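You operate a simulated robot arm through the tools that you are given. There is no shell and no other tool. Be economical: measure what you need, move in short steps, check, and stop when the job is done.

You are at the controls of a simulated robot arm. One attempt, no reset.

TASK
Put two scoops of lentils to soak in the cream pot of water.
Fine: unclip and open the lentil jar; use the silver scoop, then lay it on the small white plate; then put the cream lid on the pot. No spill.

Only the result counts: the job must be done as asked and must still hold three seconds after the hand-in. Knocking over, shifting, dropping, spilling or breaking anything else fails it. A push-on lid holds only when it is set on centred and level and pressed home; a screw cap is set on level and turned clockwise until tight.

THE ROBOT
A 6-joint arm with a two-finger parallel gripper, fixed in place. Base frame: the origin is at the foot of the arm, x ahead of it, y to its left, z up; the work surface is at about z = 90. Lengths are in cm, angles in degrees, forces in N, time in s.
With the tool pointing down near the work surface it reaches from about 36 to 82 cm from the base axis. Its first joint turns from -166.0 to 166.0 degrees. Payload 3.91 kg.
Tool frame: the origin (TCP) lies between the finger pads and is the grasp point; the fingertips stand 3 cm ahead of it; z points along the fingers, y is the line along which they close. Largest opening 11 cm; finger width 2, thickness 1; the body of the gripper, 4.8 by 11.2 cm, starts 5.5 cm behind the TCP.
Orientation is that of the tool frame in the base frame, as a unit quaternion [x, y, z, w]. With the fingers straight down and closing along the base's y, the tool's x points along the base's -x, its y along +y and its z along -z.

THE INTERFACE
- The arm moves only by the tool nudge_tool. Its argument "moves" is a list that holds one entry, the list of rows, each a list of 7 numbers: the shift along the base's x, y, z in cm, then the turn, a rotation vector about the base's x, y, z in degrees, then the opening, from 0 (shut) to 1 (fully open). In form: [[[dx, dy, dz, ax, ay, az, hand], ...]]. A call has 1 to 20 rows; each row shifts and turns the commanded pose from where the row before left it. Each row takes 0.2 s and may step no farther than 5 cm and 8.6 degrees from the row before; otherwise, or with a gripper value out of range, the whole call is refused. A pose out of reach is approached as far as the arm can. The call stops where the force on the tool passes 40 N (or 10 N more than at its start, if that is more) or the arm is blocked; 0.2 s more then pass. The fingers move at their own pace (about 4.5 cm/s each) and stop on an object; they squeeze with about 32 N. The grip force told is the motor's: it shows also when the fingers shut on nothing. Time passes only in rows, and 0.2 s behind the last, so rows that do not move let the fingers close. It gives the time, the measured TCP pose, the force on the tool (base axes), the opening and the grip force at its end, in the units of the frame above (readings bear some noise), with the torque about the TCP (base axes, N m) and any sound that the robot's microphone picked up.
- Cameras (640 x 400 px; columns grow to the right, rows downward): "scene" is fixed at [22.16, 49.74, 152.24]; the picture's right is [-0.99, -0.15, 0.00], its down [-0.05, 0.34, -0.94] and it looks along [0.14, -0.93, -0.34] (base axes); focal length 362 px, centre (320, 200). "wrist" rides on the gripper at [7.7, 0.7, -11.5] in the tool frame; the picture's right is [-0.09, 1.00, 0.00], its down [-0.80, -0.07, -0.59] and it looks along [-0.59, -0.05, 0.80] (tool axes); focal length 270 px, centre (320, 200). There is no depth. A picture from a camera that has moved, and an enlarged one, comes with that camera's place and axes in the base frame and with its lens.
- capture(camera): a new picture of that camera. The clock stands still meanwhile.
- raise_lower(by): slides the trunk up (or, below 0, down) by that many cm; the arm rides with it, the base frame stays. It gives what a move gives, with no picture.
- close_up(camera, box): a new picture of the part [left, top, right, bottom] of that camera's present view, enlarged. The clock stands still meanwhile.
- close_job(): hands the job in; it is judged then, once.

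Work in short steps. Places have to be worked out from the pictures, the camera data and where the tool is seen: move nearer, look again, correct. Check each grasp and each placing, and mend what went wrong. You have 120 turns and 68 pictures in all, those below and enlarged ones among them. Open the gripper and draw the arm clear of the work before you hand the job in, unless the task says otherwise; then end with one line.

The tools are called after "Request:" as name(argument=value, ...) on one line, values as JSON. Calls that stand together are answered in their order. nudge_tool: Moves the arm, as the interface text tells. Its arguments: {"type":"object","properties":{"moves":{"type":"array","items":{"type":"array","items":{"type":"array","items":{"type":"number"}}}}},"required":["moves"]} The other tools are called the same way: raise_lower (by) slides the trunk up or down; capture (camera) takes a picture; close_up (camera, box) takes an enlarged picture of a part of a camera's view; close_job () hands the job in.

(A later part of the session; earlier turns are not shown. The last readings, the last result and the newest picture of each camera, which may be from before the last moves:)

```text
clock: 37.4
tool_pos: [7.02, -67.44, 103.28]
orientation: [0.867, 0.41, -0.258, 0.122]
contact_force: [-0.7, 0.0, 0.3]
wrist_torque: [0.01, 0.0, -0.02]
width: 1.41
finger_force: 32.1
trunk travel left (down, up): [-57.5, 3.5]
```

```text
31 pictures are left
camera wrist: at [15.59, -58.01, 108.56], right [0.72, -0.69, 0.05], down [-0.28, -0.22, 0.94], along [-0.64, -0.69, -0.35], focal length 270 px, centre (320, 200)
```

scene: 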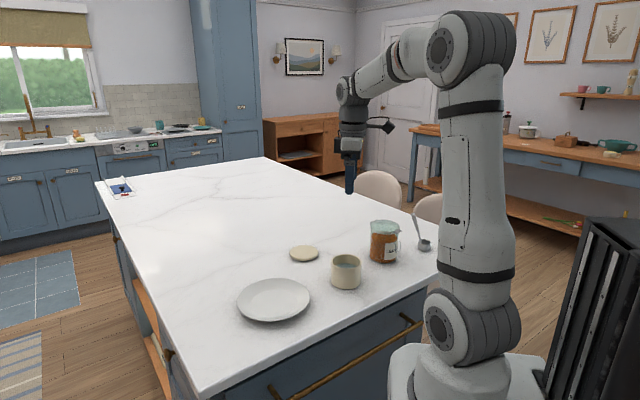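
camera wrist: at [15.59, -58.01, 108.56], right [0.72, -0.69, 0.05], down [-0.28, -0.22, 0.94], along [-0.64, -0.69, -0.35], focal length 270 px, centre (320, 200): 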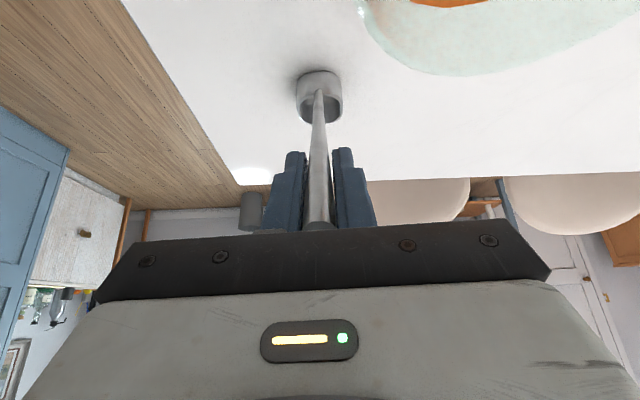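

I hold the scoop (1.4 cm rod). The cup bottom is about 13.3 cm below and 7.9 cm behind the TCP along the lean direction. I lift it, then yaw so that the handle leans away from the open lid.

Request:
nudge_tool(moves=[[[0, 0, 1, 0, 0, 0, 0], [0, 0, 2, 0, 0, 0, 0], [0, 0, 3, 0, 0, 0, 0], [0, 0, 3, 0, 0, 0, 0], [0, 0, 3, 0, 0, 0, 0], [0, 0, 3, 0, 0, 0, 0], [-0.2, 1.5, 0, 0, 0, 0, 0], [-0.2, 1.5, 0, 0, 0, 0, 0], [-0.2, 1.5, 0, 0, 0, 0, 0], [-0.2, 1.5, 0, 0, 0, 0, 0], [-0.2, 1.5, 0, 0, 0, 0, 0]]])

Request:
nudge_tool(moves=[[[0, 0, 0, 0, 0, 8.45, 0], [0, 0, 0, 0, 0, 8.45, 0], [0, 0, 0, 0, 0, 8.45, 0], [0, 0, 0, 0, 0, 8.45, 0], [0, 0, 0, 0, 0, 8.45, 0], [0, 0, 0, 0, 0, 8.45, 0], [0, 0, 0, 0, 0, 8.45, 0], [0, 0, 0, 0, 0, 8.45, 0], [0, 0, 0, 0, 0, 8.45, 0], [0, 0, 0, 0, 0, 8.45, 0]]])

Request:
capture(camera="wrist")

Request:
close_up(camera="scene", box=[340, 140, 460, 270])

```text
clock: 39.8
tool_pos: [5.85, -59.65, 118.41]
orientation: [0.867, 0.409, -0.257, 0.122]
contact_force: [-0.3, -0.5, -0.4]
wrist_torque: [0.01, -0.02, 0.0]
width: 1.43
finger_force: 32.1
trunk travel left (down, up): [-57.5, 3.5]
```

```text
clock: 42.0
tool_pos: [5.91, -59.75, 118.29]
orientation: [0.365, 0.886, -0.108, 0.263]
contact_force: [1.4, 0.4, -0.4]
wrist_torque: [0.03, 0.06, 0.01]
width: 1.41
finger_force: 32.2
trunk travel left (down, up): [-57.5, 3.5]
```

```text
30 pictures are left
camera wrist: at [-2.6, -50.28, 123.48], right [0.76, 0.65, 0.05], down [0.19, -0.29, 0.94], along [0.63, -0.7, -0.35], focal length 270 px, centre (320, 200)
```

wrist: 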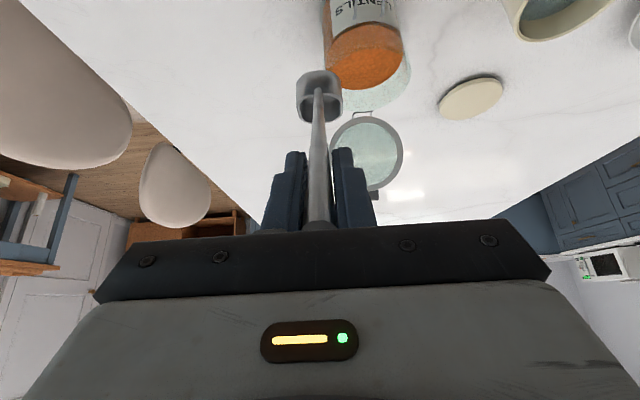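

```text
3.08 times, centred on (400, 205) of scene
camera zoom: at [22.16, 49.74, 152.24], right [-0.99, -0.15, 0.0], down [-0.05, 0.34, -0.94], along [0.14, -0.93, -0.34], focal length 1114 px, centre (74, 185)
```

zoom: 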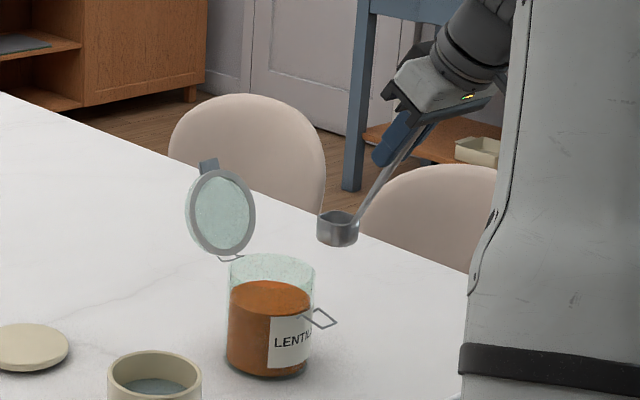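

The scoop is level and the jar mouth centre re-measures to about (17.3,-63.6). I tilt the cup 45° with its mouth toward the hinge side and bring it above the jar opening.

Request:
nudge_tool(moves=[[[0, 0, 0.4, 5.3, 5.3, 0, 0], [0, 0, 0.4, 5.3, 5.3, 0, 0], [0, 0, 0.4, 5.3, 5.3, 0, 0], [0, 0, 0.4, 5.3, 5.3, 0, 0], [0, 0, 0.4, 5.3, 5.3, 0, 0], [0, 0, 0.4, 5.3, 5.3, 0, 0], [3.08, -1.2, 0, 0, 0, 0, 0], [3.08, -1.2, 0, 0, 0, 0, 0], [3.08, -1.2, 0, 0, 0, 0, 0], [3.08, -1.2, 0, 0, 0, 0, 0]]])

Request:
capture(camera="wrist")

Request:
close_up(camera="scene", box=[340, 150, 440, 270])

```text
clock: 44.2
tool_pos: [18.2, -64.35, 120.71]
orientation: [0.38, 0.919, 0.04, -0.096]
contact_force: [0.9, 0.0, -0.8]
wrist_torque: [0.01, 0.02, 0.02]
width: 1.42
finger_force: 31.5
trunk travel left (down, up): [-57.5, 3.5]
```

```text
28 pictures are left
camera wrist: at [15.05, -60.19, 133.42], right [0.77, 0.64, -0.02], down [0.59, -0.69, 0.42], along [0.26, -0.33, -0.91], focal length 270 px, centre (320, 200)
```

wrist: 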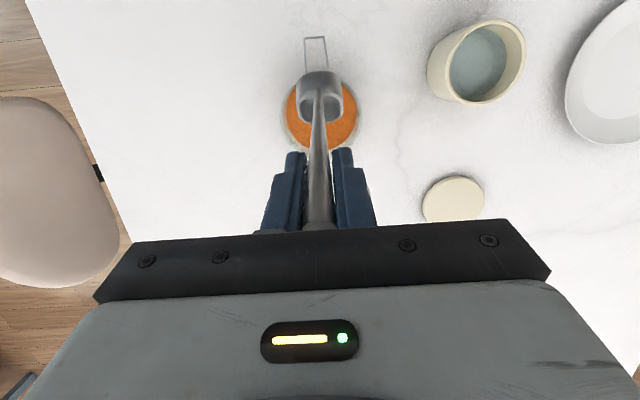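

```text
3.33 times, centred on (390, 210) of scene
camera zoom: at [22.16, 49.74, 152.24], right [-0.99, -0.15, 0.0], down [-0.05, 0.34, -0.94], along [0.14, -0.93, -0.34], focal length 1206 px, centre (87, 167)
```

zoom: 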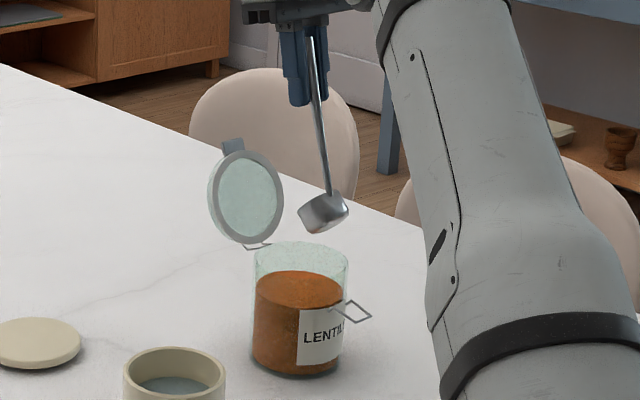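

The cup is over the opening and 0.4 cm too close to the tab-side wall. I correct that, then descend into the lentils slowly.

Request:
nudge_tool(moves=[[[0.4, -0.4, 0, 0, 0, 0, 0], [0, 0, -1.6, 0, 0, 0, 0], [0, 0, -1.6, 0, 0, 0, 0], [0, 0, -1.6, 0, 0, 0, 0], [0, 0, -1.0, 0, 0, 0, 0], [0, 0, -0.7, 0, 0, 0, 0], [0, 0, -0.7, 0, 0, 0, 0], [0, 0, -0.7, 0, 0, 0, 0], [0, 0, -0.7, 0, 0, 0, 0]]])

Request:
close_up(camera="scene", box=[340, 170, 430, 270])

```text
clock: 46.2
tool_pos: [18.63, -64.95, 111.91]
orientation: [0.381, 0.919, 0.041, -0.096]
contact_force: [-1.1, -0.5, -1.4]
wrist_torque: [-0.05, -0.02, 0.02]
width: 1.42
finger_force: 31.9
trunk travel left (down, up): [-57.5, 3.5]
```

```text
4.00 times, centred on (385, 220) of scene
camera zoom: at [22.16, 49.74, 152.24], right [-0.99, -0.15, 0.0], down [-0.05, 0.34, -0.94], along [0.14, -0.93, -0.34], focal length 1448 px, centre (60, 120)
```

zoom: 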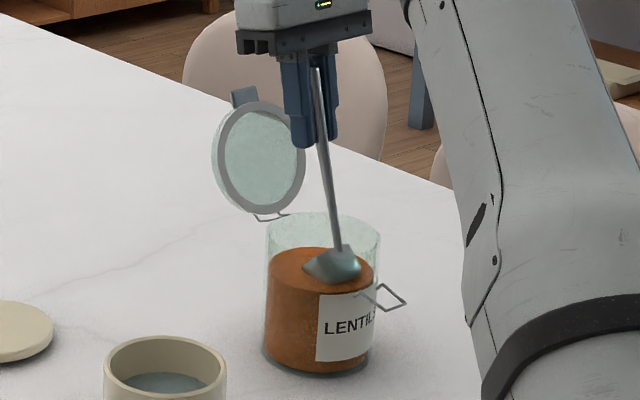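

There is no resistance and the cup is entering the lentils. I go deeper, push toward the hinge side and roll the cup level below the surface.

Request:
nudge_tool(moves=[[[0, 0, -0.8, 0, 0, 0, 0], [0, 0, -0.8, 0, 0, 0, 0], [0, 0, -0.85, 0, 0, 0, 0], [0.6, -0.6, 0, 0, 0, 0, 0], [-0.947, 0.947, 0.24, -5.3, -5.3, 0, 0], [-0.962, 0.962, 0, -5.3, -5.3, 0, 0], [-1.089, 1.089, -0.25, -5.3, -5.3, 0, 0], [-1.2, 1.2, -0.48, -5.3, -5.3, 0, 0], [-1.21, 1.21, -0.71, -5.3, -5.3, 0, 0], [-1.14, 1.14, -0.93, -5.3, -5.3, 0, 0]]])

Request:
close_up(camera="scene", box=[340, 170, 430, 270])

```text
clock: 48.4
tool_pos: [12.71, -58.96, 107.61]
orientation: [0.368, 0.885, -0.111, 0.264]
contact_force: [3.5, -3.1, 4.2]
wrist_torque: [-0.24, -0.25, 0.02]
width: 1.41
finger_force: 32.2
trunk travel left (down, up): [-57.5, 3.5]
```

```text
4.00 times, centred on (385, 220) of scene
camera zoom: at [22.16, 49.74, 152.24], right [-0.99, -0.15, 0.0], down [-0.05, 0.34, -0.94], along [0.14, -0.93, -0.34], focal length 1448 px, centre (60, 120)
```

zoom: 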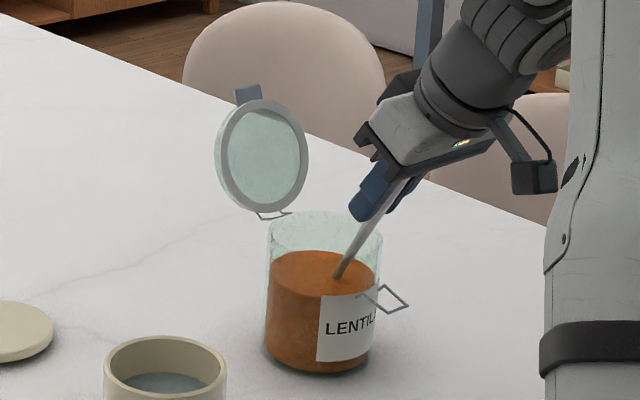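

The cup is buried and level. The slight force suggests the handle is brushing the rim. I ease inward a touch and lift slowly.

Request:
nudge_tool(moves=[[[0.15, -0.15, 0.3, 0, 0, 0, 0], [0, 0, 0.5, 0, 0, 0, 0], [0, 0, 0.6, 0, 0, 0, 0], [0, 0, 0.8, 0, 0, 0, 0], [0, 0, 0.8, 0, 0, 0, 0], [0, 0, 0.8, 0, 0, 0, 0], [0, 0, 0.8, 0, 0, 0, 0], [0, 0, 0, 0, 0, 0, 0]]])

Request:
capture(camera="wrist")

Request:
close_up(camera="scene", box=[350, 190, 420, 270])

```text
clock: 50.2
tool_pos: [12.89, -59.17, 112.0]
orientation: [0.367, 0.885, -0.109, 0.264]
contact_force: [0.4, 0.9, -1.2]
wrist_torque: [0.03, 0.0, 0.02]
width: 1.44
finger_force: 32.3
trunk travel left (down, up): [-57.5, 3.5]
```

```text
24 pictures are left
camera wrist: at [4.37, -49.6, 117.22], right [0.76, 0.65, 0.05], down [0.19, -0.3, 0.94], along [0.62, -0.7, -0.35], focal length 270 px, centre (320, 200)
```

wrist: 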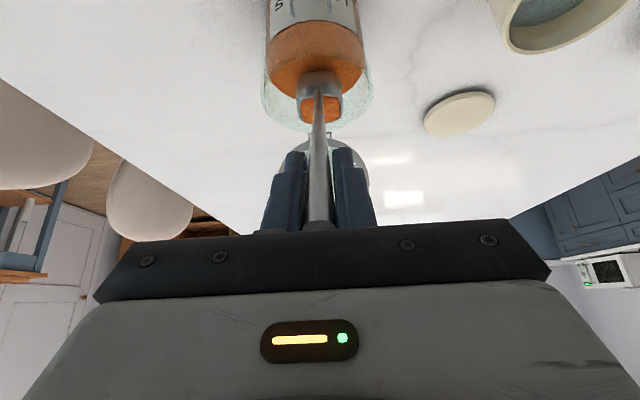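

```text
5.00 times, centred on (385, 230) of scene
camera zoom: at [22.16, 49.74, 152.24], right [-0.99, -0.15, 0.0], down [-0.05, 0.34, -0.94], along [0.14, -0.93, -0.34], focal length 1810 px, centre (-5, 50)
```

zoom: 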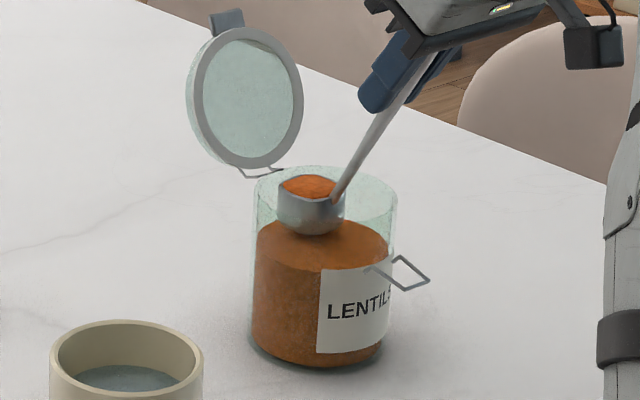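

The scoop is neatly full. I raise it clear and carry it level to the pot at about (28.6,-46.6), yawing so that it can pour with the gripper swinging to the free side.

Request:
nudge_tool(moves=[[[0, 0, 1, 0, 0, 0, 0], [0, 0, 1.4, 0, 0, 0, 0], [0, 0, 1.6, 0, 0, 0, 0], [0, 0, 1.6, 0, 0, 0, 0], [0, 0, 1.4, 0, 0, 0, 0], [0.208, 0.705, 0, 0, 0, 5, 0], [0.253, 0.666, 0, 0, 0, 5, 0], [0.303, 0.632, 0, 0, 0, 5, 0], [0.355, 0.602, 0, 0, 0, 5, 0], [0.409, 0.576, 0, 0, 0, 5, 0], [0.466, 0.556, 0, 0, 0, 5, 0], [0.524, 0.54, 0, 0, 0, 5, 0], [0.583, 0.53, 0, 0, 0, 5, 0], [0.643, 0.524, 0, 0, 0, 5, 0], [0.703, 0.524, 0, 0, 0, 5, 0], [0.763, 0.53, 0, 0, 0, 5, 0], [0.822, 0.54, 0, 0, 0, 5, 0], [0.88, 0.556, 0, 0, 0, 5, 0], [0.937, 0.576, 0, 0, 0, 5, 0], [0.991, 0.602, 0, 0, 0, 5, 0]]])

Request:
capture(camera="wrist")

Request:
capture(camera="scene")

```text
clock: 54.4
tool_pos: [21.66, -50.32, 118.97]
orientation: [-0.249, 0.925, 0.075, 0.275]
contact_force: [-0.7, 0.4, -0.6]
wrist_torque: [-0.01, 0.06, 0.0]
width: 1.42
finger_force: 31.9
trunk travel left (down, up): [-57.5, 3.5]
```

```text
22 pictures are left
camera wrist: at [10.35, -56.11, 124.19], right [-0.44, 0.9, 0.05], down [0.34, 0.11, 0.94], along [0.84, 0.42, -0.35], focal length 270 px, centre (320, 200)
```

wrist: 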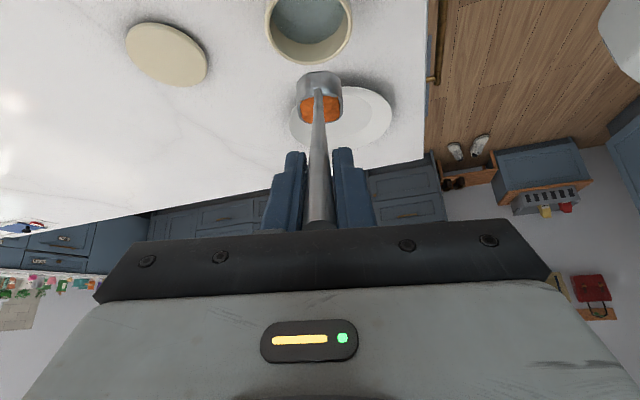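

```text
21 pictures are left
```

scene: 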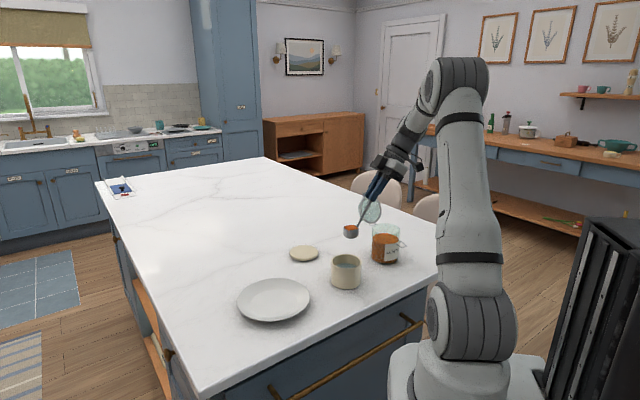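

The scoop is still full. The pot lies about 1 cm to one side of the tool plane, so I correct that, lower, and begin tilting to 30°, then check alignment.

Request:
nudge_tool(moves=[[[-0.05, -0.415, -1.89, 0, 0, 0, 0], [-0.05, -0.415, -1.89, 0, 0, 0, 0], [-0.05, -0.415, -1.89, 0, 0, 0, 0], [1.087, 0.628, 0.875, -3.75, 6.5, 0, 0], [1.087, 0.628, 0.875, -3.75, 6.5, 0, 0], [1.208, 0.698, 0.45, -3.75, 6.5, 0, 0]]])

Request:
capture(camera="wrist")

```text
clock: 55.8
tool_pos: [25.0, -49.58, 115.6]
orientation: [-0.258, 0.962, 0.023, 0.088]
contact_force: [0.3, -0.9, -0.7]
wrist_torque: [0.01, 0.02, 0.01]
width: 1.42
finger_force: 31.7
trunk travel left (down, up): [-57.5, 3.5]
```

```text
20 pictures are left
camera wrist: at [16.3, -53.8, 125.28], right [-0.42, 0.91, 0.02], down [0.62, 0.28, 0.73], along [0.66, 0.32, -0.68], focal length 270 px, centre (320, 200)
```

wrist: 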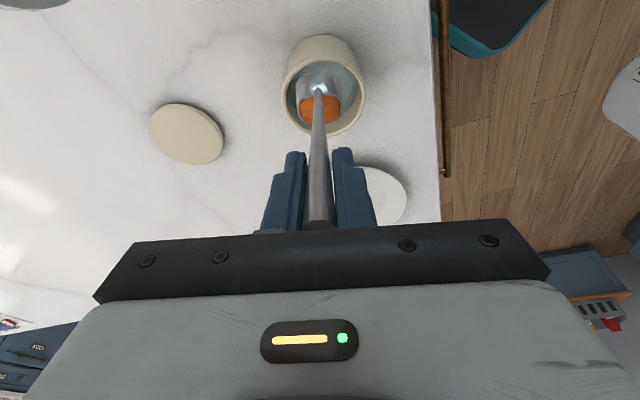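

The cup is well over the pot with only a small correction needed. I continue the pour through to about 105°.

Request:
nudge_tool(moves=[[[-0.5, 0.06, 0, 0, 0, 0, 0], [1.208, 0.698, 0.45, -3.75, 6.5, 0, 0], [1.355, 0.783, -0.03, -3.75, 6.5, 0, 0], [1.355, 0.783, -0.03, -3.75, 6.5, 0, 0], [1.481, 0.855, -0.52, -3.75, 6.5, 0, 0], [1.481, 0.855, -0.52, -3.75, 6.5, 0, 0], [1.407, 0.813, -0.985, -3.75, 6.5, 0, 0], [1.407, 0.813, -0.985, -3.75, 6.5, 0, 0], [1.277, 0.738, -1.415, -3.75, 6.5, 0, 0], [1.277, 0.738, -1.415, -3.75, 6.5, 0, 0], [0.974, 0.563, -1.755, -3.75, 6.5, 0, 0], [0.974, 0.563, -1.755, -3.75, 6.5, 0, 0], [0, 0, 0, 0, 0, 0, 0], [0, 0, 0, 0, 0, 0, 0]]])

Request:
capture(camera="wrist")

Request:
close_up(camera="scene", box=[280, 180, 410, 300])

```text
clock: 58.8
tool_pos: [38.47, -41.77, 106.76]
orientation: [-0.209, 0.781, -0.152, -0.569]
contact_force: [-0.6, -0.8, -0.8]
wrist_torque: [0.03, -0.08, 0.02]
width: 1.42
finger_force: 31.8
trunk travel left (down, up): [-57.5, 3.5]
```

```text
19 pictures are left
camera wrist: at [45.65, -36.85, 117.47], right [-0.47, 0.88, -0.08], down [0.74, 0.34, -0.58], along [-0.48, -0.34, -0.81], focal length 270 px, centre (320, 200)
```

wrist: 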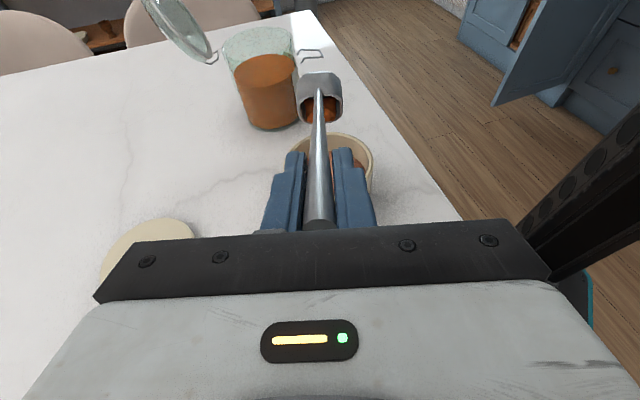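

```text
3.33 times, centred on (345, 240) of scene
camera zoom: at [22.16, 49.74, 152.24], right [-0.99, -0.15, 0.0], down [-0.05, 0.34, -0.94], along [0.14, -0.93, -0.34], focal length 1206 px, centre (237, 67)
```

zoom: 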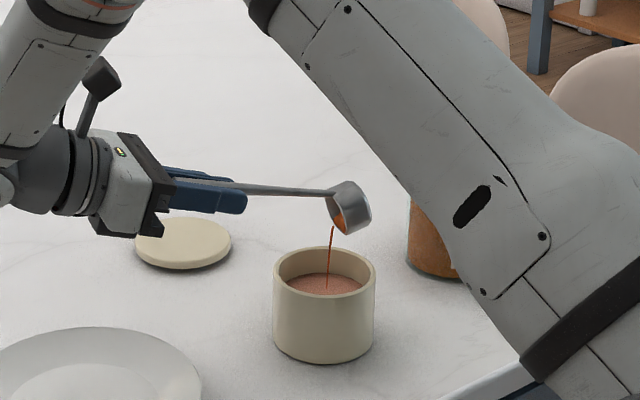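

The stream is landing in the pot. I tilt a further 15° and wait for it to empty.

Request:
nudge_tool(moves=[[[0.606, 0.35, -1.4, -3.75, 6.5, 0, 0], [0.606, 0.35, -1.4, -3.75, 6.5, 0, 0], [0, 0, 0, 0, 0, 0, 0], [0, 0, 0, 0, 0, 0, 0], [0, 0, 0, 0, 0, 0, 0], [0, 0, 0, 0, 0, 0, 0], [0, 0, 0, 0, 0, 0, 0], [0, 0, 0, 0, 0, 0, 0]]])

Request:
close_up(camera="scene", box=[300, 200, 390, 290])

```text
clock: 60.6
tool_pos: [40.01, -40.82, 103.97]
orientation: [-0.188, 0.701, -0.178, -0.665]
contact_force: [-0.6, 0.1, -0.3]
wrist_torque: [0.05, -0.06, -0.02]
width: 1.42
finger_force: 31.5
trunk travel left (down, up): [-57.5, 3.5]
```

```text
4.44 times, centred on (345, 245) of scene
camera zoom: at [22.16, 49.74, 152.24], right [-0.99, -0.15, 0.0], down [-0.05, 0.34, -0.94], along [0.14, -0.93, -0.34], focal length 1609 px, centre (209, 0)
```

zoom: 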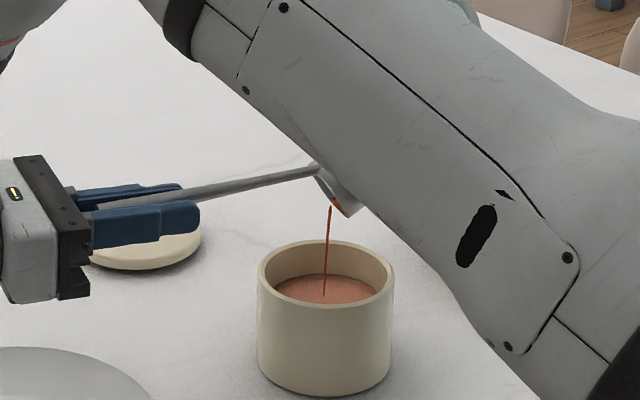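

It is still trickling. I tilt another 7.5° and wait longer.

Request:
nudge_tool(moves=[[[0.3, 0.17, -1.6, -3.75, 6.5, 0, 0], [0, 0, 0, 0, 0, 0, 0], [0, 0, 0, 0, 0, 0, 0], [0, 0, 0, 0, 0, 0, 0], [0, 0, 0, 0, 0, 0, 0], [0, 0, 0, 0, 0, 0, 0], [0, 0, 0, 0, 0, 0, 0], [0, 0, 0, 0, 0, 0, 0], [0, 0, 0, 0, 0, 0, 0], [0, 0, 0, 0, 0, 0, 0], [0, 0, 0, 0, 0, 0, 0], [0, 0, 0, 0, 0, 0, 0], [0, 0, 0, 0, 0, 0, 0], [0, 0, 0, 0, 0, 0, 0]]])

Request:
close_up(camera="scene", box=[300, 200, 390, 290])

```text
clock: 63.6
tool_pos: [40.28, -40.64, 102.21]
orientation: [0.176, -0.656, 0.19, 0.709]
contact_force: [0.7, 1.6, -1.2]
wrist_torque: [0.02, -0.11, 0.0]
width: 1.4
finger_force: 32.0
trunk travel left (down, up): [-57.5, 3.5]
```

```text
4.44 times, centred on (345, 245) of scene
camera zoom: at [22.16, 49.74, 152.24], right [-0.99, -0.15, 0.0], down [-0.05, 0.34, -0.94], along [0.14, -0.93, -0.34], focal length 1609 px, centre (209, 0)
```

zoom: 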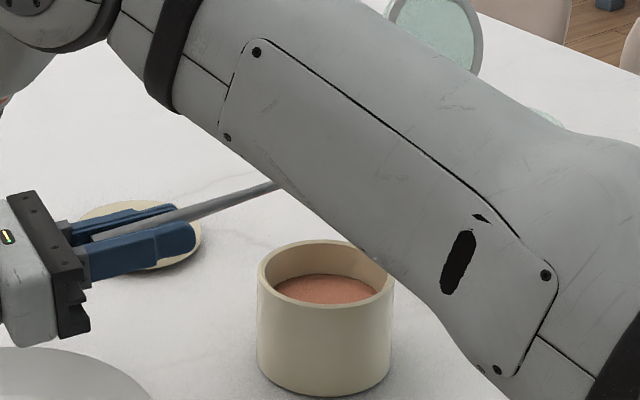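

The scoop has emptied with no spill. I retrace the path back to level and up, then back over the jar for the second scoop.

Request:
nudge_tool(moves=[[[-0.3, -0.17, 1.6, 3.75, -6.5, 0, 0], [-0.606, -0.35, 1.4, 3.75, -6.5, 0, 0], [-0.606, -0.35, 1.4, 3.75, -6.5, 0, 0], [-0.974, -0.563, 1.755, 3.75, -6.5, 0, 0], [-0.974, -0.563, 1.755, 3.75, -6.5, 0, 0], [-1.277, -0.738, 1.415, 3.75, -6.5, 0, 0], [-1.277, -0.738, 1.415, 3.75, -6.5, 0, 0], [-1.407, -0.813, 0.985, 3.75, -6.5, 0, 0], [-1.407, -0.813, 0.985, 3.75, -6.5, 0, 0], [-1.481, -0.855, 0.52, 3.75, -6.5, 0, 0], [-1.481, -0.855, 0.52, 3.75, -6.5, 0, 0], [-1.355, -0.783, 0.03, 3.75, -6.5, 0, 0], [-1.355, -0.783, 0.03, 3.75, -6.5, 0, 0], [-1.208, -0.698, -0.45, 3.75, -6.5, 0, 0], [-1.208, -0.698, -0.45, 3.75, -6.5, 0, 0], [-1.087, -0.628, -0.875, 3.75, -6.5, 0, 0], [-1.087, -0.628, -0.875, 3.75, -6.5, 0, 0], [0, 0, 1.9, 0, 0, 0, 0], [0, 0, 1.9, 0, 0, 0, 0], [0, 0, 1.9, 0, 0, 0, 0]]])

Request:
nudge_tool(moves=[[[-0.951, -0.527, 0, 0, 0, -5, 0], [-0.897, -0.501, 0, 0, 0, -5, 0], [-0.84, -0.481, 0, 0, 0, -5, 0], [-0.782, -0.465, 0, 0, 0, -5, 0], [-0.723, -0.455, 0, 0, 0, -5, 0], [-0.663, -0.449, 0, 0, 0, -5, 0], [-0.603, -0.449, 0, 0, 0, -5, 0], [-0.543, -0.455, 0, 0, 0, -5, 0], [-0.484, -0.465, 0, 0, 0, -5, 0], [-0.426, -0.481, 0, 0, 0, -5, 0], [-0.369, -0.501, 0, 0, 0, -5, 0], [-0.315, -0.527, 0, 0, 0, -5, 0], [-0.263, -0.557, 0, 0, 0, -5, 0], [-0.213, -0.591, 0, 0, 0, -5, 0], [-0.168, -0.63, 0, 0, 0, -5, 0]]])

Request:
capture(camera="wrist")

```text
clock: 67.8
tool_pos: [21.0, -51.58, 119.02]
orientation: [-0.248, 0.926, 0.073, 0.276]
contact_force: [0.8, -0.1, 0.1]
wrist_torque: [0.0, 0.03, 0.01]
width: 1.44
finger_force: 32.4
trunk travel left (down, up): [-57.5, 3.5]
```

```text
clock: 71.0
tool_pos: [12.7, -59.12, 119.16]
orientation: [0.367, 0.885, -0.109, 0.263]
contact_force: [-0.3, 0.5, -0.7]
wrist_torque: [0.04, 0.02, 0.0]
width: 1.42
finger_force: 32.5
trunk travel left (down, up): [-57.5, 3.5]
```

```text
15 pictures are left
camera wrist: at [4.24, -49.62, 124.41], right [0.76, 0.65, 0.05], down [0.19, -0.3, 0.94], along [0.62, -0.7, -0.35], focal length 270 px, centre (320, 200)
```

wrist: 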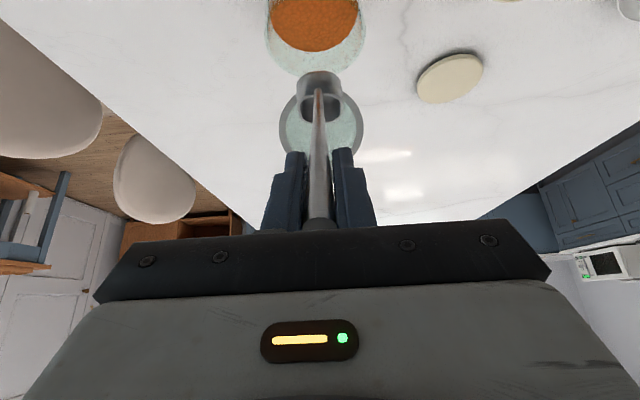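

The scoop is empty and over the jar. I repeat the dig about 0.5 cm deeper, starting with tilt, position and descent.

Request:
nudge_tool(moves=[[[0, 0, 0.27, 5.3, 5.3, 0, 0], [0, 0, 0.27, 5.3, 5.3, 0, 0], [0, 0, 0.27, 5.3, 5.3, 0, 0], [0, 0, 0.27, 5.3, 5.3, 0, 0], [0, 0, 0.27, 5.3, 5.3, 0, 0], [0, 0, 0.27, 5.3, 5.3, 0, 0], [2.95, -2.92, 0, 0, 0, 0, 0], [2.95, -2.92, 0, 0, 0, 0, 0], [0, 0, 0, 0, 0, 0, 0], [0, 0, -2, 0, 0, 0, 0], [0, 0, -2, 0, 0, 0, 0], [0, 0, -2, 0, 0, 0, 0], [0, 0, -2, 0, 0, 0, 0], [0, 0, -0.95, 0, 0, 0, 0], [0, 0, -0.95, 0, 0, 0, 0], [0, 0, -0.95, 0, 0, 0, 0], [0, 0, -0.95, 0, 0, 0, 0]]])

```text
clock: 74.6
tool_pos: [18.68, -65.08, 108.83]
orientation: [0.381, 0.919, 0.04, -0.096]
contact_force: [0.2, -0.2, -1.2]
wrist_torque: [-0.01, -0.03, 0.0]
width: 1.46
finger_force: 32.3
trunk travel left (down, up): [-57.5, 3.5]
```

The descent went smoothly, with no contact. I push and roll level as before.

Request:
nudge_tool(moves=[[[0.5, -0.5, 0, 0, 0, 0, 0], [-0.947, 0.947, 0.24, -5.3, -5.3, 0, 0], [-0.962, 0.962, 0, -5.3, -5.3, 0, 0], [-1.089, 1.089, -0.25, -5.3, -5.3, 0, 0], [-1.2, 1.2, -0.48, -5.3, -5.3, 0, 0], [-1.15, 1.15, -0.6, -5.3, -5.3, 0, 0], [-1.05, 1.05, -0.8, -5.3, -5.3, 0, 0], [0, 0, 0, 0, 0, 0, 0], [0, 0, 0.5, 0, 0, 0, 0], [0, 0, 0.5, 0, 0, 0, 0], [0, 0, 0.6, 0, 0, 0, 0], [0, 0, 0.8, 0, 0, 0, 0], [0, 0, 0.8, 0, 0, 0, 0], [0, 0, 0.8, 0, 0, 0, 0], [0, 0, 0.9, 0, 0, 0, 0], [0, 0, 0, 0, 0, 0, 0]]])

Request:
close_up(camera="scene", box=[350, 190, 420, 270])

```text
clock: 78.0
tool_pos: [12.82, -59.08, 111.82]
orientation: [0.368, 0.885, -0.109, 0.262]
contact_force: [0.0, -0.3, -1.8]
wrist_torque: [0.04, 0.02, -0.01]
width: 1.41
finger_force: 32.3
trunk travel left (down, up): [-57.5, 3.5]
```

```text
5.00 times, centred on (385, 230) of scene
camera zoom: at [22.16, 49.74, 152.24], right [-0.99, -0.15, 0.0], down [-0.05, 0.34, -0.94], along [0.14, -0.93, -0.34], focal length 1810 px, centre (-5, 50)
```

zoom: 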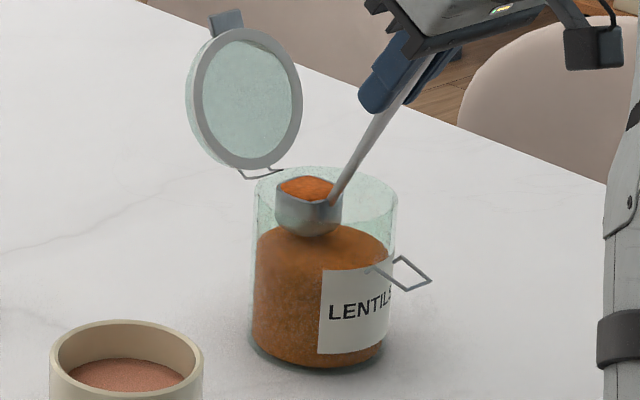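

The second scoop is full too. I carry it along the same path, ending at the corrected pour position.

Request:
nudge_tool(moves=[[[0, 0, 1, 0, 0, 0, 0], [0, 0, 1.4, 0, 0, 0, 0], [0, 0, 1.6, 0, 0, 0, 0], [0, 0, 1.7, 0, 0, 0, 0], [0, 0, 1.4, 0, 0, 0, 0], [0.165, 0.625, 0, 0, 0, 5, 0], [0.21, 0.586, 0, 0, 0, 5, 0], [0.26, 0.552, 0, 0, 0, 5, 0], [0.312, 0.522, 0, 0, 0, 5, 0], [0.366, 0.496, 0, 0, 0, 5, 0], [0.423, 0.476, 0, 0, 0, 5, 0], [0.481, 0.46, 0, 0, 0, 5, 0], [0.54, 0.45, 0, 0, 0, 5, 0], [0.6, 0.444, 0, 0, 0, 5, 0], [0.66, 0.444, 0, 0, 0, 5, 0], [0.72, 0.45, 0, 0, 0, 5, 0], [0.779, 0.46, 0, 0, 0, 5, 0], [0.837, 0.476, 0, 0, 0, 5, 0], [0.894, 0.496, 0, 0, 0, 5, 0], [0.948, 0.522, 0, 0, 0, 5, 0]]])

Request:
nudge_tool(moves=[[[0, 0, -1.9, 0, 0, 0, 0], [0, 0, -1.9, 0, 0, 0, 0], [0, 0, -1.9, 0, 0, 0, 0], [1.087, 0.628, 0.875, -3.75, 6.5, 0, 0], [1.087, 0.628, 0.875, -3.75, 6.5, 0, 0], [1.208, 0.698, 0.45, -3.75, 6.5, 0, 0]]])

Request:
capture(camera="wrist")

```text
clock: 82.2
tool_pos: [21.13, -51.78, 118.98]
orientation: [-0.248, 0.926, 0.074, 0.275]
contact_force: [-0.2, 0.0, -0.9]
wrist_torque: [-0.04, 0.03, 0.02]
width: 1.41
finger_force: 32.3
trunk travel left (down, up): [-57.5, 3.5]
```

```text
clock: 83.6
tool_pos: [24.5, -49.72, 115.67]
orientation: [-0.258, 0.962, 0.024, 0.088]
contact_force: [0.2, -1.1, -0.6]
wrist_torque: [-0.01, 0.04, -0.02]
width: 1.44
finger_force: 32.1
trunk travel left (down, up): [-57.5, 3.5]
```

```text
13 pictures are left
camera wrist: at [15.76, -53.88, 125.37], right [-0.42, 0.91, 0.02], down [0.62, 0.28, 0.73], along [0.66, 0.32, -0.68], focal length 270 px, centre (320, 200)
```

wrist: 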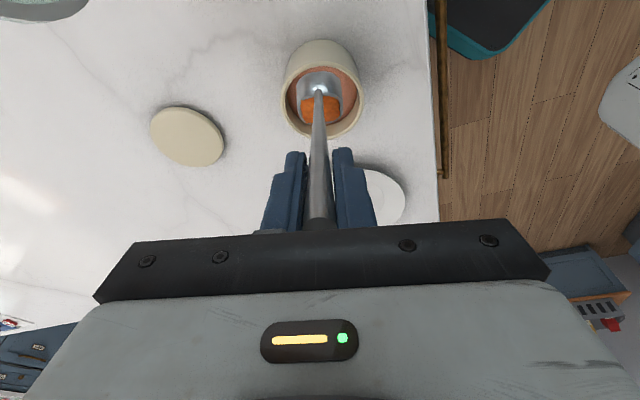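

Centred well over the pot. I pour as before, with a longer wait.

Request:
nudge_tool(moves=[[[1.208, 0.698, 0.45, -3.75, 6.5, 0, 0], [1.355, 0.783, -0.03, -3.75, 6.5, 0, 0], [1.355, 0.783, -0.03, -3.75, 6.5, 0, 0], [1.481, 0.855, -0.52, -3.75, 6.5, 0, 0], [1.481, 0.855, -0.52, -3.75, 6.5, 0, 0], [1.407, 0.813, -0.985, -3.75, 6.5, 0, 0], [1.407, 0.813, -0.985, -3.75, 6.5, 0, 0], [1.277, 0.738, -1.415, -3.75, 6.5, 0, 0], [1.277, 0.738, -1.415, -3.75, 6.5, 0, 0], [0.974, 0.563, -1.755, -3.75, 6.5, 0, 0], [0.974, 0.563, -1.755, -3.75, 6.5, 0, 0], [0, 0, 0, 0, 0, 0, 0], [0, 0, 0, 0, 0, 0, 0], [0.606, 0.35, -1.4, -3.75, 6.5, 0, 0], [0.606, 0.35, -1.4, -3.75, 6.5, 0, 0], [0, 0, 0, 0, 0, 0, 0], [0, 0, 0, 0, 0, 0, 0], [0, 0, 0, 0, 0, 0, 0], [0, 0, 0, 0, 0, 0, 0], [0, 0, 0, 0, 0, 0, 0]]])

Request:
nudge_tool(moves=[[[0.3, 0.17, -1.6, -3.75, 6.5, 0, 0], [0, 0, 0, 0, 0, 0, 0], [0, 0, 0, 0, 0, 0, 0], [0, 0, 0, 0, 0, 0, 0], [0, 0, 0, 0, 0, 0, 0], [0, 0, 0, 0, 0, 0, 0], [0, 0, 0, 0, 0, 0, 0], [0, 0, 0, 0, 0, 0, 0], [0, 0, 0, 0, 0, 0, 0], [0, 0, 0, 0, 0, 0, 0], [0, 0, 0, 0, 0, 0, 0], [0, 0, 0, 0, 0, 0, 0], [0, 0, 0, 0, 0, 0, 0], [0, 0, 0, 0, 0, 0, 0], [0, 0, 0, 0, 0, 0, 0], [0, 0, 0, 0, 0, 0, 0], [0, 0, 0, 0, 0, 0, 0], [0, 0, 0, 0, 0, 0, 0]]])

Request:
capture(camera="wrist")

```text
clock: 87.8
tool_pos: [40.1, -41.05, 103.75]
orientation: [-0.187, 0.701, -0.178, -0.665]
contact_force: [0.9, 0.6, -0.9]
wrist_torque: [0.03, -0.1, 0.02]
width: 1.41
finger_force: 32.6
trunk travel left (down, up): [-57.5, 3.5]
```

```text
clock: 91.6
tool_pos: [40.17, -40.66, 102.18]
orientation: [0.175, -0.656, 0.189, 0.709]
contact_force: [-0.1, 0.7, -0.5]
wrist_torque: [-0.01, -0.1, 0.01]
width: 1.43
finger_force: 32.5
trunk travel left (down, up): [-57.5, 3.5]
```

```text
12 pictures are left
camera wrist: at [50.26, -34.03, 108.88], right [-0.5, 0.86, -0.09], down [0.49, 0.2, -0.85], along [-0.71, -0.47, -0.53], focal length 270 px, centre (320, 200)
```

wrist: 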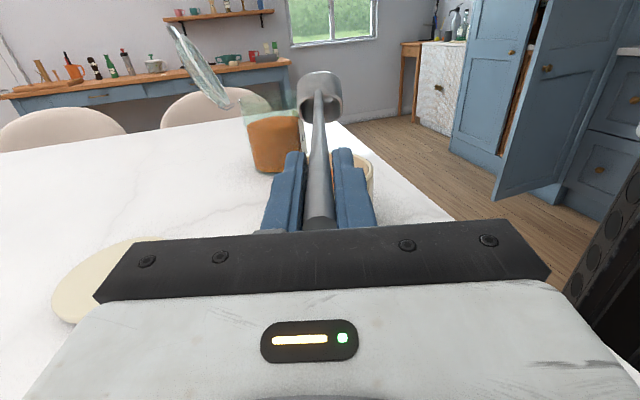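

The scoop looks empty. I retrace to level and lift, then carry it over to the plate.

Request:
nudge_tool(moves=[[[-0.3, -0.17, 1.6, 3.75, -6.5, 0, 0], [-0.606, -0.35, 1.4, 3.75, -6.5, 0, 0], [-0.606, -0.35, 1.4, 3.75, -6.5, 0, 0], [-0.974, -0.563, 1.755, 3.75, -6.5, 0, 0], [-0.974, -0.563, 1.755, 3.75, -6.5, 0, 0], [-1.277, -0.738, 1.415, 3.75, -6.5, 0, 0], [-1.277, -0.738, 1.415, 3.75, -6.5, 0, 0], [-1.407, -0.813, 0.985, 3.75, -6.5, 0, 0], [-1.407, -0.813, 0.985, 3.75, -6.5, 0, 0], [-1.481, -0.855, 0.52, 3.75, -6.5, 0, 0], [-1.481, -0.855, 0.52, 3.75, -6.5, 0, 0], [-1.355, -0.783, 0.03, 3.75, -6.5, 0, 0], [-1.355, -0.783, 0.03, 3.75, -6.5, 0, 0], [-1.208, -0.698, -0.45, 3.75, -6.5, 0, 0], [-1.208, -0.698, -0.45, 3.75, -6.5, 0, 0], [-1.087, -0.628, -0.875, 3.75, -6.5, 0, 0], [-1.087, -0.628, -0.875, 3.75, -6.5, 0, 0], [0, 0, 1.9, 0, 0, 0, 0], [0, 0, 1.9, 0, 0, 0, 0], [0, 0, 1.9, 0, 0, 0, 0]]])

Request:
nudge_tool(moves=[[[3, 2.47, 0, 0, 0, 0, 0], [3, 2.47, 0, 0, 0, 0, 0], [3, 2.47, 0, 0, 0, 0, 0], [3, 2.47, 0, 0, 0, 0, 0], [3, 2.47, 0, 0, 0, 0, 0], [3, 2.47, -1, 0, 0, 0, 0], [3, 2.47, -2, 0, 0, 0, 0], [0, 0, -3, 0, 0, 0, 0]]])

Request:
capture(camera="wrist")

Request:
close_up(camera="scene", box=[230, 170, 390, 330])

```text
clock: 95.8
tool_pos: [21.17, -51.48, 119.03]
orientation: [-0.248, 0.926, 0.074, 0.275]
contact_force: [0.2, 0.3, -0.2]
wrist_torque: [-0.01, 0.06, 0.0]
width: 1.43
finger_force: 32.0
trunk travel left (down, up): [-57.5, 3.5]
```

```text
clock: 97.6
tool_pos: [41.88, -34.42, 112.67]
orientation: [-0.247, 0.926, 0.074, 0.275]
contact_force: [0.6, 0.4, -1.0]
wrist_torque: [-0.02, 0.04, -0.03]
width: 1.41
finger_force: 31.7
trunk travel left (down, up): [-57.5, 3.5]
```

```text
11 pictures are left
camera wrist: at [30.55, -40.22, 118.01], right [-0.43, 0.9, 0.05], down [0.34, 0.11, 0.94], along [0.84, 0.42, -0.35], focal length 270 px, centre (320, 200)
```

wrist: 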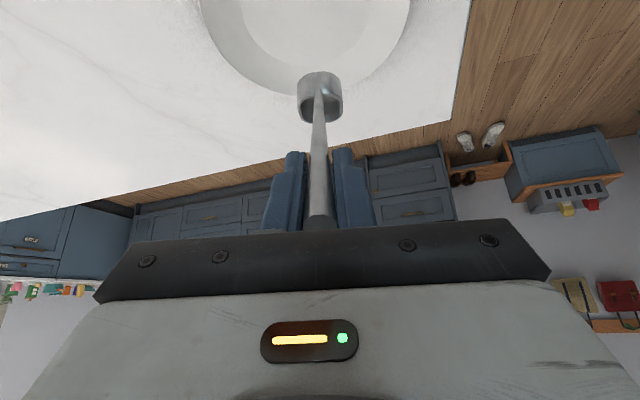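

```text
2.50 times, centred on (310, 250) of scene
camera zoom: at [22.16, 49.74, 152.24], right [-0.99, -0.15, 0.0], down [-0.05, 0.34, -0.94], along [0.14, -0.93, -0.34], focal length 905 px, centre (345, 75)
```

zoom: 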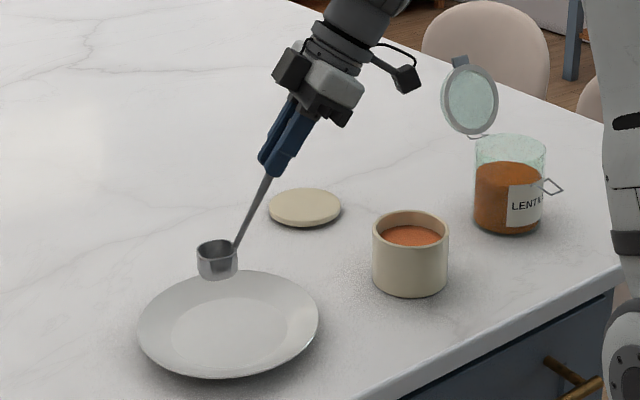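

The pot holds both scoops below the rim and the plate centre is at about (47.8,-32.3). I shift slightly and lower the scoop over the plate.

Request:
nudge_tool(moves=[[[0.25, -0.43, -2, 0, 0, 0, 0], [0.25, -0.43, -2, 0, 0, 0, 0], [0, 0, -2, 0, 0, 0, 0], [0, 0, -1.2, 0, 0, 0, 0], [0, 0, -0.6, 0, 0, 0, 0], [0, 0, 0, 0, 0, 0, 0]]])

Request:
close_up(camera="scene", box=[230, 220, 330, 330])

```text
clock: 99.0
tool_pos: [42.33, -35.34, 105.2]
orientation: [-0.248, 0.926, 0.073, 0.275]
contact_force: [-0.4, 0.7, -0.3]
wrist_torque: [-0.01, 0.02, -0.01]
width: 1.39
finger_force: 32.1
trunk travel left (down, up): [-57.5, 3.5]
```

```text
3.64 times, centred on (280, 275) of scene
camera zoom: at [22.16, 49.74, 152.24], right [-0.99, -0.15, 0.0], down [-0.05, 0.34, -0.94], along [0.14, -0.93, -0.34], focal length 1316 px, centre (466, -73)
```

zoom: 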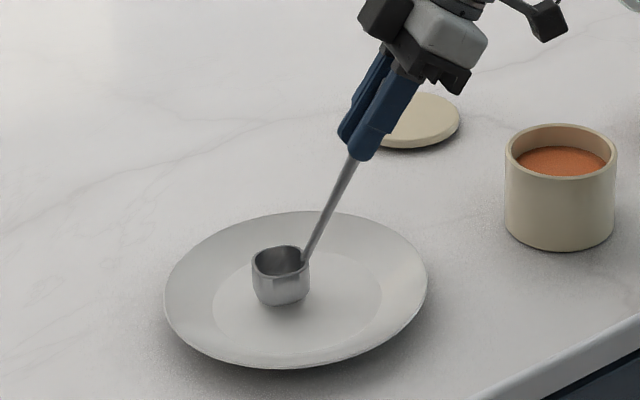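

The cup is just above the plate's flat well. I lower in small steps and feel for contact.

Request:
nudge_tool(moves=[[[0, 0, -0.2, 0, 0, 0, 0], [0, 0, -0.2, 0, 0, 0, 0], [0, 0, -0.2, 0, 0, 0, 0], [0, 0, -0.2, 0, 0, 0, 0], [0, 0, 0, 0, 0, 0, 0]]])

```text
clock: 100.2
tool_pos: [42.48, -35.2, 104.41]
orientation: [-0.248, 0.926, 0.074, 0.275]
contact_force: [1.6, -0.1, 0.4]
wrist_torque: [0.05, -0.1, -0.04]
width: 1.43
finger_force: 32.5
trunk travel left (down, up): [-57.5, 3.5]
```

The torque shows only a slight change, so I go a little further.

Request:
nudge_tool(moves=[[[0, 0, -0.15, 0, 0, 0, 0], [0, 0, -0.15, 0, 0, 0, 0], [0, 0, 0, 0, 0, 0, 0]]])

```text
clock: 101.0
tool_pos: [42.42, -35.16, 104.3]
orientation: [-0.248, 0.925, 0.073, 0.277]
contact_force: [-3.3, -3.4, 19.8]
wrist_torque: [0.16, -0.34, 0.0]
width: 1.44
finger_force: 32.0
trunk travel left (down, up): [-57.5, 3.5]
```

That is firm contact at 20 N. I back off 0.2 cm to unload, then open the fingers gently.

Request:
nudge_tool(moves=[[[0, 0, 0.2, 0, 0, 0, 0], [0, 0, 0, 0, 0, 0, 0], [0, 0, 0, 0, 0, 0, 0.2], [0, 0, 0, 0, 0, 0, 0.25], [0, 0, 0, 0, 0, 0, 0.36], [0, 0, 0, 0, 0, 0, 0.36]]])

Request:
capture(camera="wrist")

```text
clock: 102.4
tool_pos: [42.49, -35.19, 104.2]
orientation: [-0.249, 0.926, 0.074, 0.275]
contact_force: [-0.3, 0.2, 0.2]
wrist_torque: [0.01, -0.02, 0.01]
width: 3.96
finger_force: 0.0
trunk travel left (down, up): [-57.5, 3.5]
```

```text
8 pictures are left
camera wrist: at [31.08, -40.95, 109.56], right [-0.43, 0.9, 0.05], down [0.34, 0.11, 0.94], along [0.84, 0.42, -0.35], focal length 270 px, centre (320, 200)
```

wrist: 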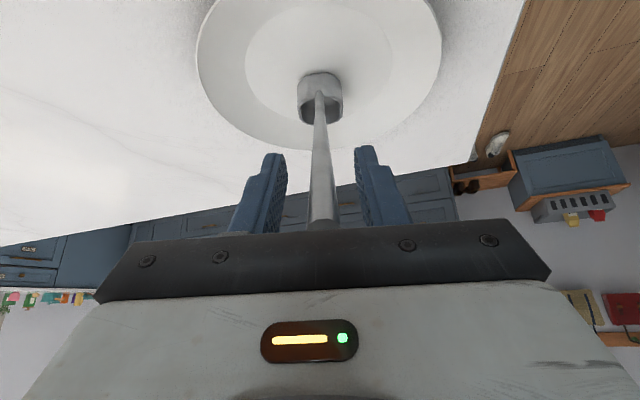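

The scoop stands on the plate. I withdraw along its axis, return the tool to vertical with zero yaw and go over the cream lid.

Request:
nudge_tool(moves=[[[-1.56, -0.9, 2.8, 0, 0, 0, 0.4], [-1.56, -0.9, 2.8, 0, 0, 0, 0.4], [-1.56, -0.9, 2.8, 0, 0, 0, 0.4], [0, 0, 1, -4.12, 7.14, 0, 1], [0, 0, 1, -4.12, 7.14, 0, 1], [0, 0, 1, -4.12, 7.14, 0, 1], [0, 0, 0, -4.12, 7.14, 0, 1], [0, 0, 0, 0, 0, -7.5, 1], [0, 0, 0, 0, 0, -7.5, 1], [0, 0, 0, 0, 0, -7.5, 1], [0, 0, 0, 0, 0, -7.5, 1], [1.2, -4.65, 0, 0, 0, 0, 1], [1.2, -4.65, 0, 0, 0, 0, 1], [1.2, -4.65, -1, 0, 0, 0, 1], [1.2, -4.65, -2, 0, 0, 0, 1], [1.2, -4.65, -3, 0, 0, 0, 1], [0, 0, -3, 0, 0, 0, 1], [0, 0, 0, 0, 0, 0, 1]]])

Request:
capture(camera="wrist")

```text
refused: row 15 steps farther than a row can; nothing moved
```

```text
7 pictures are left
camera wrist: at [31.08, -40.95, 109.56], right [-0.43, 0.9, 0.05], down [0.34, 0.11, 0.94], along [0.84, 0.42, -0.35], focal length 270 px, centre (320, 200)
```

wrist: 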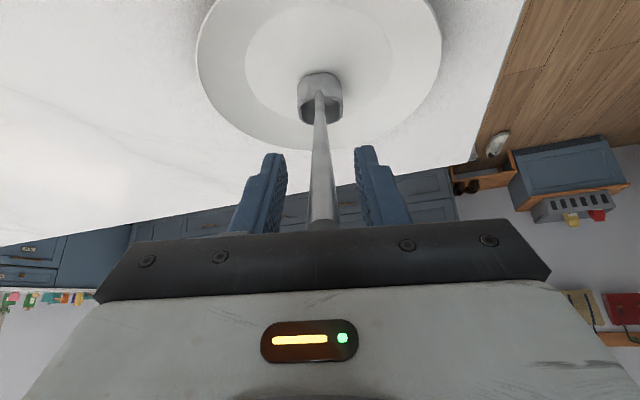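

One row was too long. I resend with shorter steps.

Request:
nudge_tool(moves=[[[-1.56, -0.9, 2.8, 0, 0, 0, 0.4], [-1.56, -0.9, 2.8, 0, 0, 0, 0.4], [-1.56, -0.9, 2.8, 0, 0, 0, 0.4], [0, 0, 1, -4.12, 7.14, 0, 1], [0, 0, 1, -4.12, 7.14, 0, 1], [0, 0, 1, -4.12, 7.14, 0, 1], [0, 0, 0, -4.12, 7.14, 0, 1], [0, 0, 0, 0, 0, -7.5, 1], [0, 0, 0, 0, 0, -7.5, 1], [0, 0, 0, 0, 0, -7.5, 1], [0, 0, 0, 0, 0, -7.5, 1], [1, -3.88, 0, 0, 0, 0, 1], [1, -3.88, -1, 0, 0, 0, 1], [1, -3.88, -1.5, 0, 0, 0, 1], [1, -3.88, -2, 0, 0, 0, 1], [1, -3.88, -2, 0, 0, 0, 1], [1, -3.88, -2, 0, 0, 0, 1], [0, 0, 0, 0, 0, 0, 1]]])

```text
clock: 106.2
tool_pos: [43.29, -61.37, 106.9]
orientation: [-0.001, 1.0, 0.0, 0.0]
contact_force: [0.0, 0.8, 0.0]
wrist_torque: [-0.01, -0.05, -0.04]
width: 11.0
finger_force: 0.1
trunk travel left (down, up): [-57.5, 3.5]
```

The arm is over the lid. I look to centre on it precisely.

Request:
capture(camera="wrist")

```text
6 pictures are left
camera wrist: at [35.58, -60.59, 118.34], right [0.09, 1.0, 0.0], down [0.8, -0.07, 0.6], along [0.59, -0.05, -0.8], focal length 270 px, centre (320, 200)
```

wrist: 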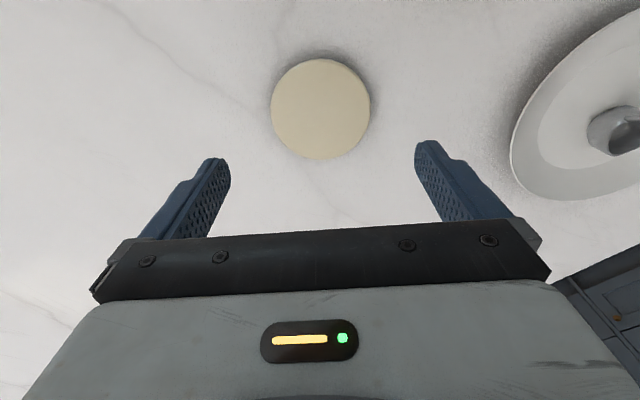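

The lid centre is at about (44.6,-61.25) with a diameter near 9.8. I shift and descend with the fingers fully open, and stop at half height for safety.

Request:
nudge_tool(moves=[[[1.3, 0.05, -2, 0, 0, 0, 1], [0, 0, -3, 0, 0, 0, 1], [0, 0, -3, 0, 0, 0, 1], [0, 0, -2, 0, 0, 0, 1], [0, 0, -1.5, 0, 0, 0, 1], [0, 0, -1, 0, 0, 0, 1], [0, 0, -0.7, 0, 0, 0, 1], [0, 0, 0, 0, 0, 0, 1]]])

```text
clock: 108.0
tool_pos: [44.98, -61.21, 93.98]
orientation: [-0.001, 1.0, 0.0, 0.002]
contact_force: [0.4, -1.0, 0.4]
wrist_torque: [0.0, 0.01, 0.0]
width: 11.0
finger_force: 0.0
trunk travel left (down, up): [-57.5, 3.5]
```

No contact. I trim x by -0.3 and z by -0.3, then close on the lid's edge.

Request:
nudge_tool(moves=[[[-0.3, 0, -0.3, 0, 0, 0, 1], [0, 0, 0, 0, 0, 0, 0.92], [0, 0, 0, 0, 0, 0, 0.85], [0, 0, 0, 0, 0, 0, 0.8], [0, 0, 0, 0, 0, 0, 0.8], [0, 0, 0, 0, 0, 0, 0.8]]])

Request:
capture(camera="wrist")

```text
clock: 109.4
tool_pos: [44.83, -61.34, 93.68]
orientation: [0.001, 1.0, 0.0, 0.001]
contact_force: [0.2, -1.5, 1.7]
wrist_torque: [0.0, -0.03, -0.01]
width: 10.01
finger_force: 32.3
trunk travel left (down, up): [-57.5, 3.5]
```

```text
5 pictures are left
camera wrist: at [37.1, -60.51, 105.03], right [0.09, 1.0, 0.0], down [0.8, -0.07, 0.6], along [0.59, -0.05, -0.8], focal length 270 px, centre (320, 200)
```

wrist: 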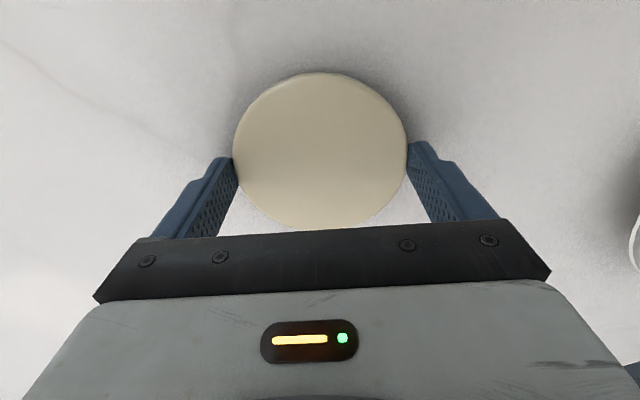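

The lid is gripped on its diameter (10.0 cm) and centred, but only the bottom half centimetre of the fingers overlaps it. I re-grip 0.3 cm lower, then lift.

Request:
nudge_tool(moves=[[[0, 0, 0, 0, 0, 0, 0.97], [0, 0, 0, 0, 0, 0, 0.97], [0, 0, -0.3, 0, 0, 0, 0.97], [0, 0, 0, 0, 0, 0, 0.85], [0, 0, 0, 0, 0, 0, 0.8], [0, 0, 0, 0, 0, 0, 0.8], [0, 0, 0, 0, 0, 0, 0.8], [0, 0, 0.5, 0, 0, 0, 0.8], [0, 0, 1, 0, 0, 0, 0.8], [0, 0, 2, 0, 0, 0, 0.8], [0, 0, 3, 0, 0, 0, 0.8], [0, 0, 3, 0, 0, 0, 0.8], [0, 0, 3, 0, 0, 0, 0.8]]])

```text
clock: 112.2
tool_pos: [44.88, -61.38, 105.8]
orientation: [0.0, 1.0, -0.001, 0.001]
contact_force: [-0.3, 0.3, -1.9]
wrist_torque: [-0.02, -0.01, -0.01]
width: 10.02
finger_force: 32.6
trunk travel left (down, up): [-57.5, 3.5]
```

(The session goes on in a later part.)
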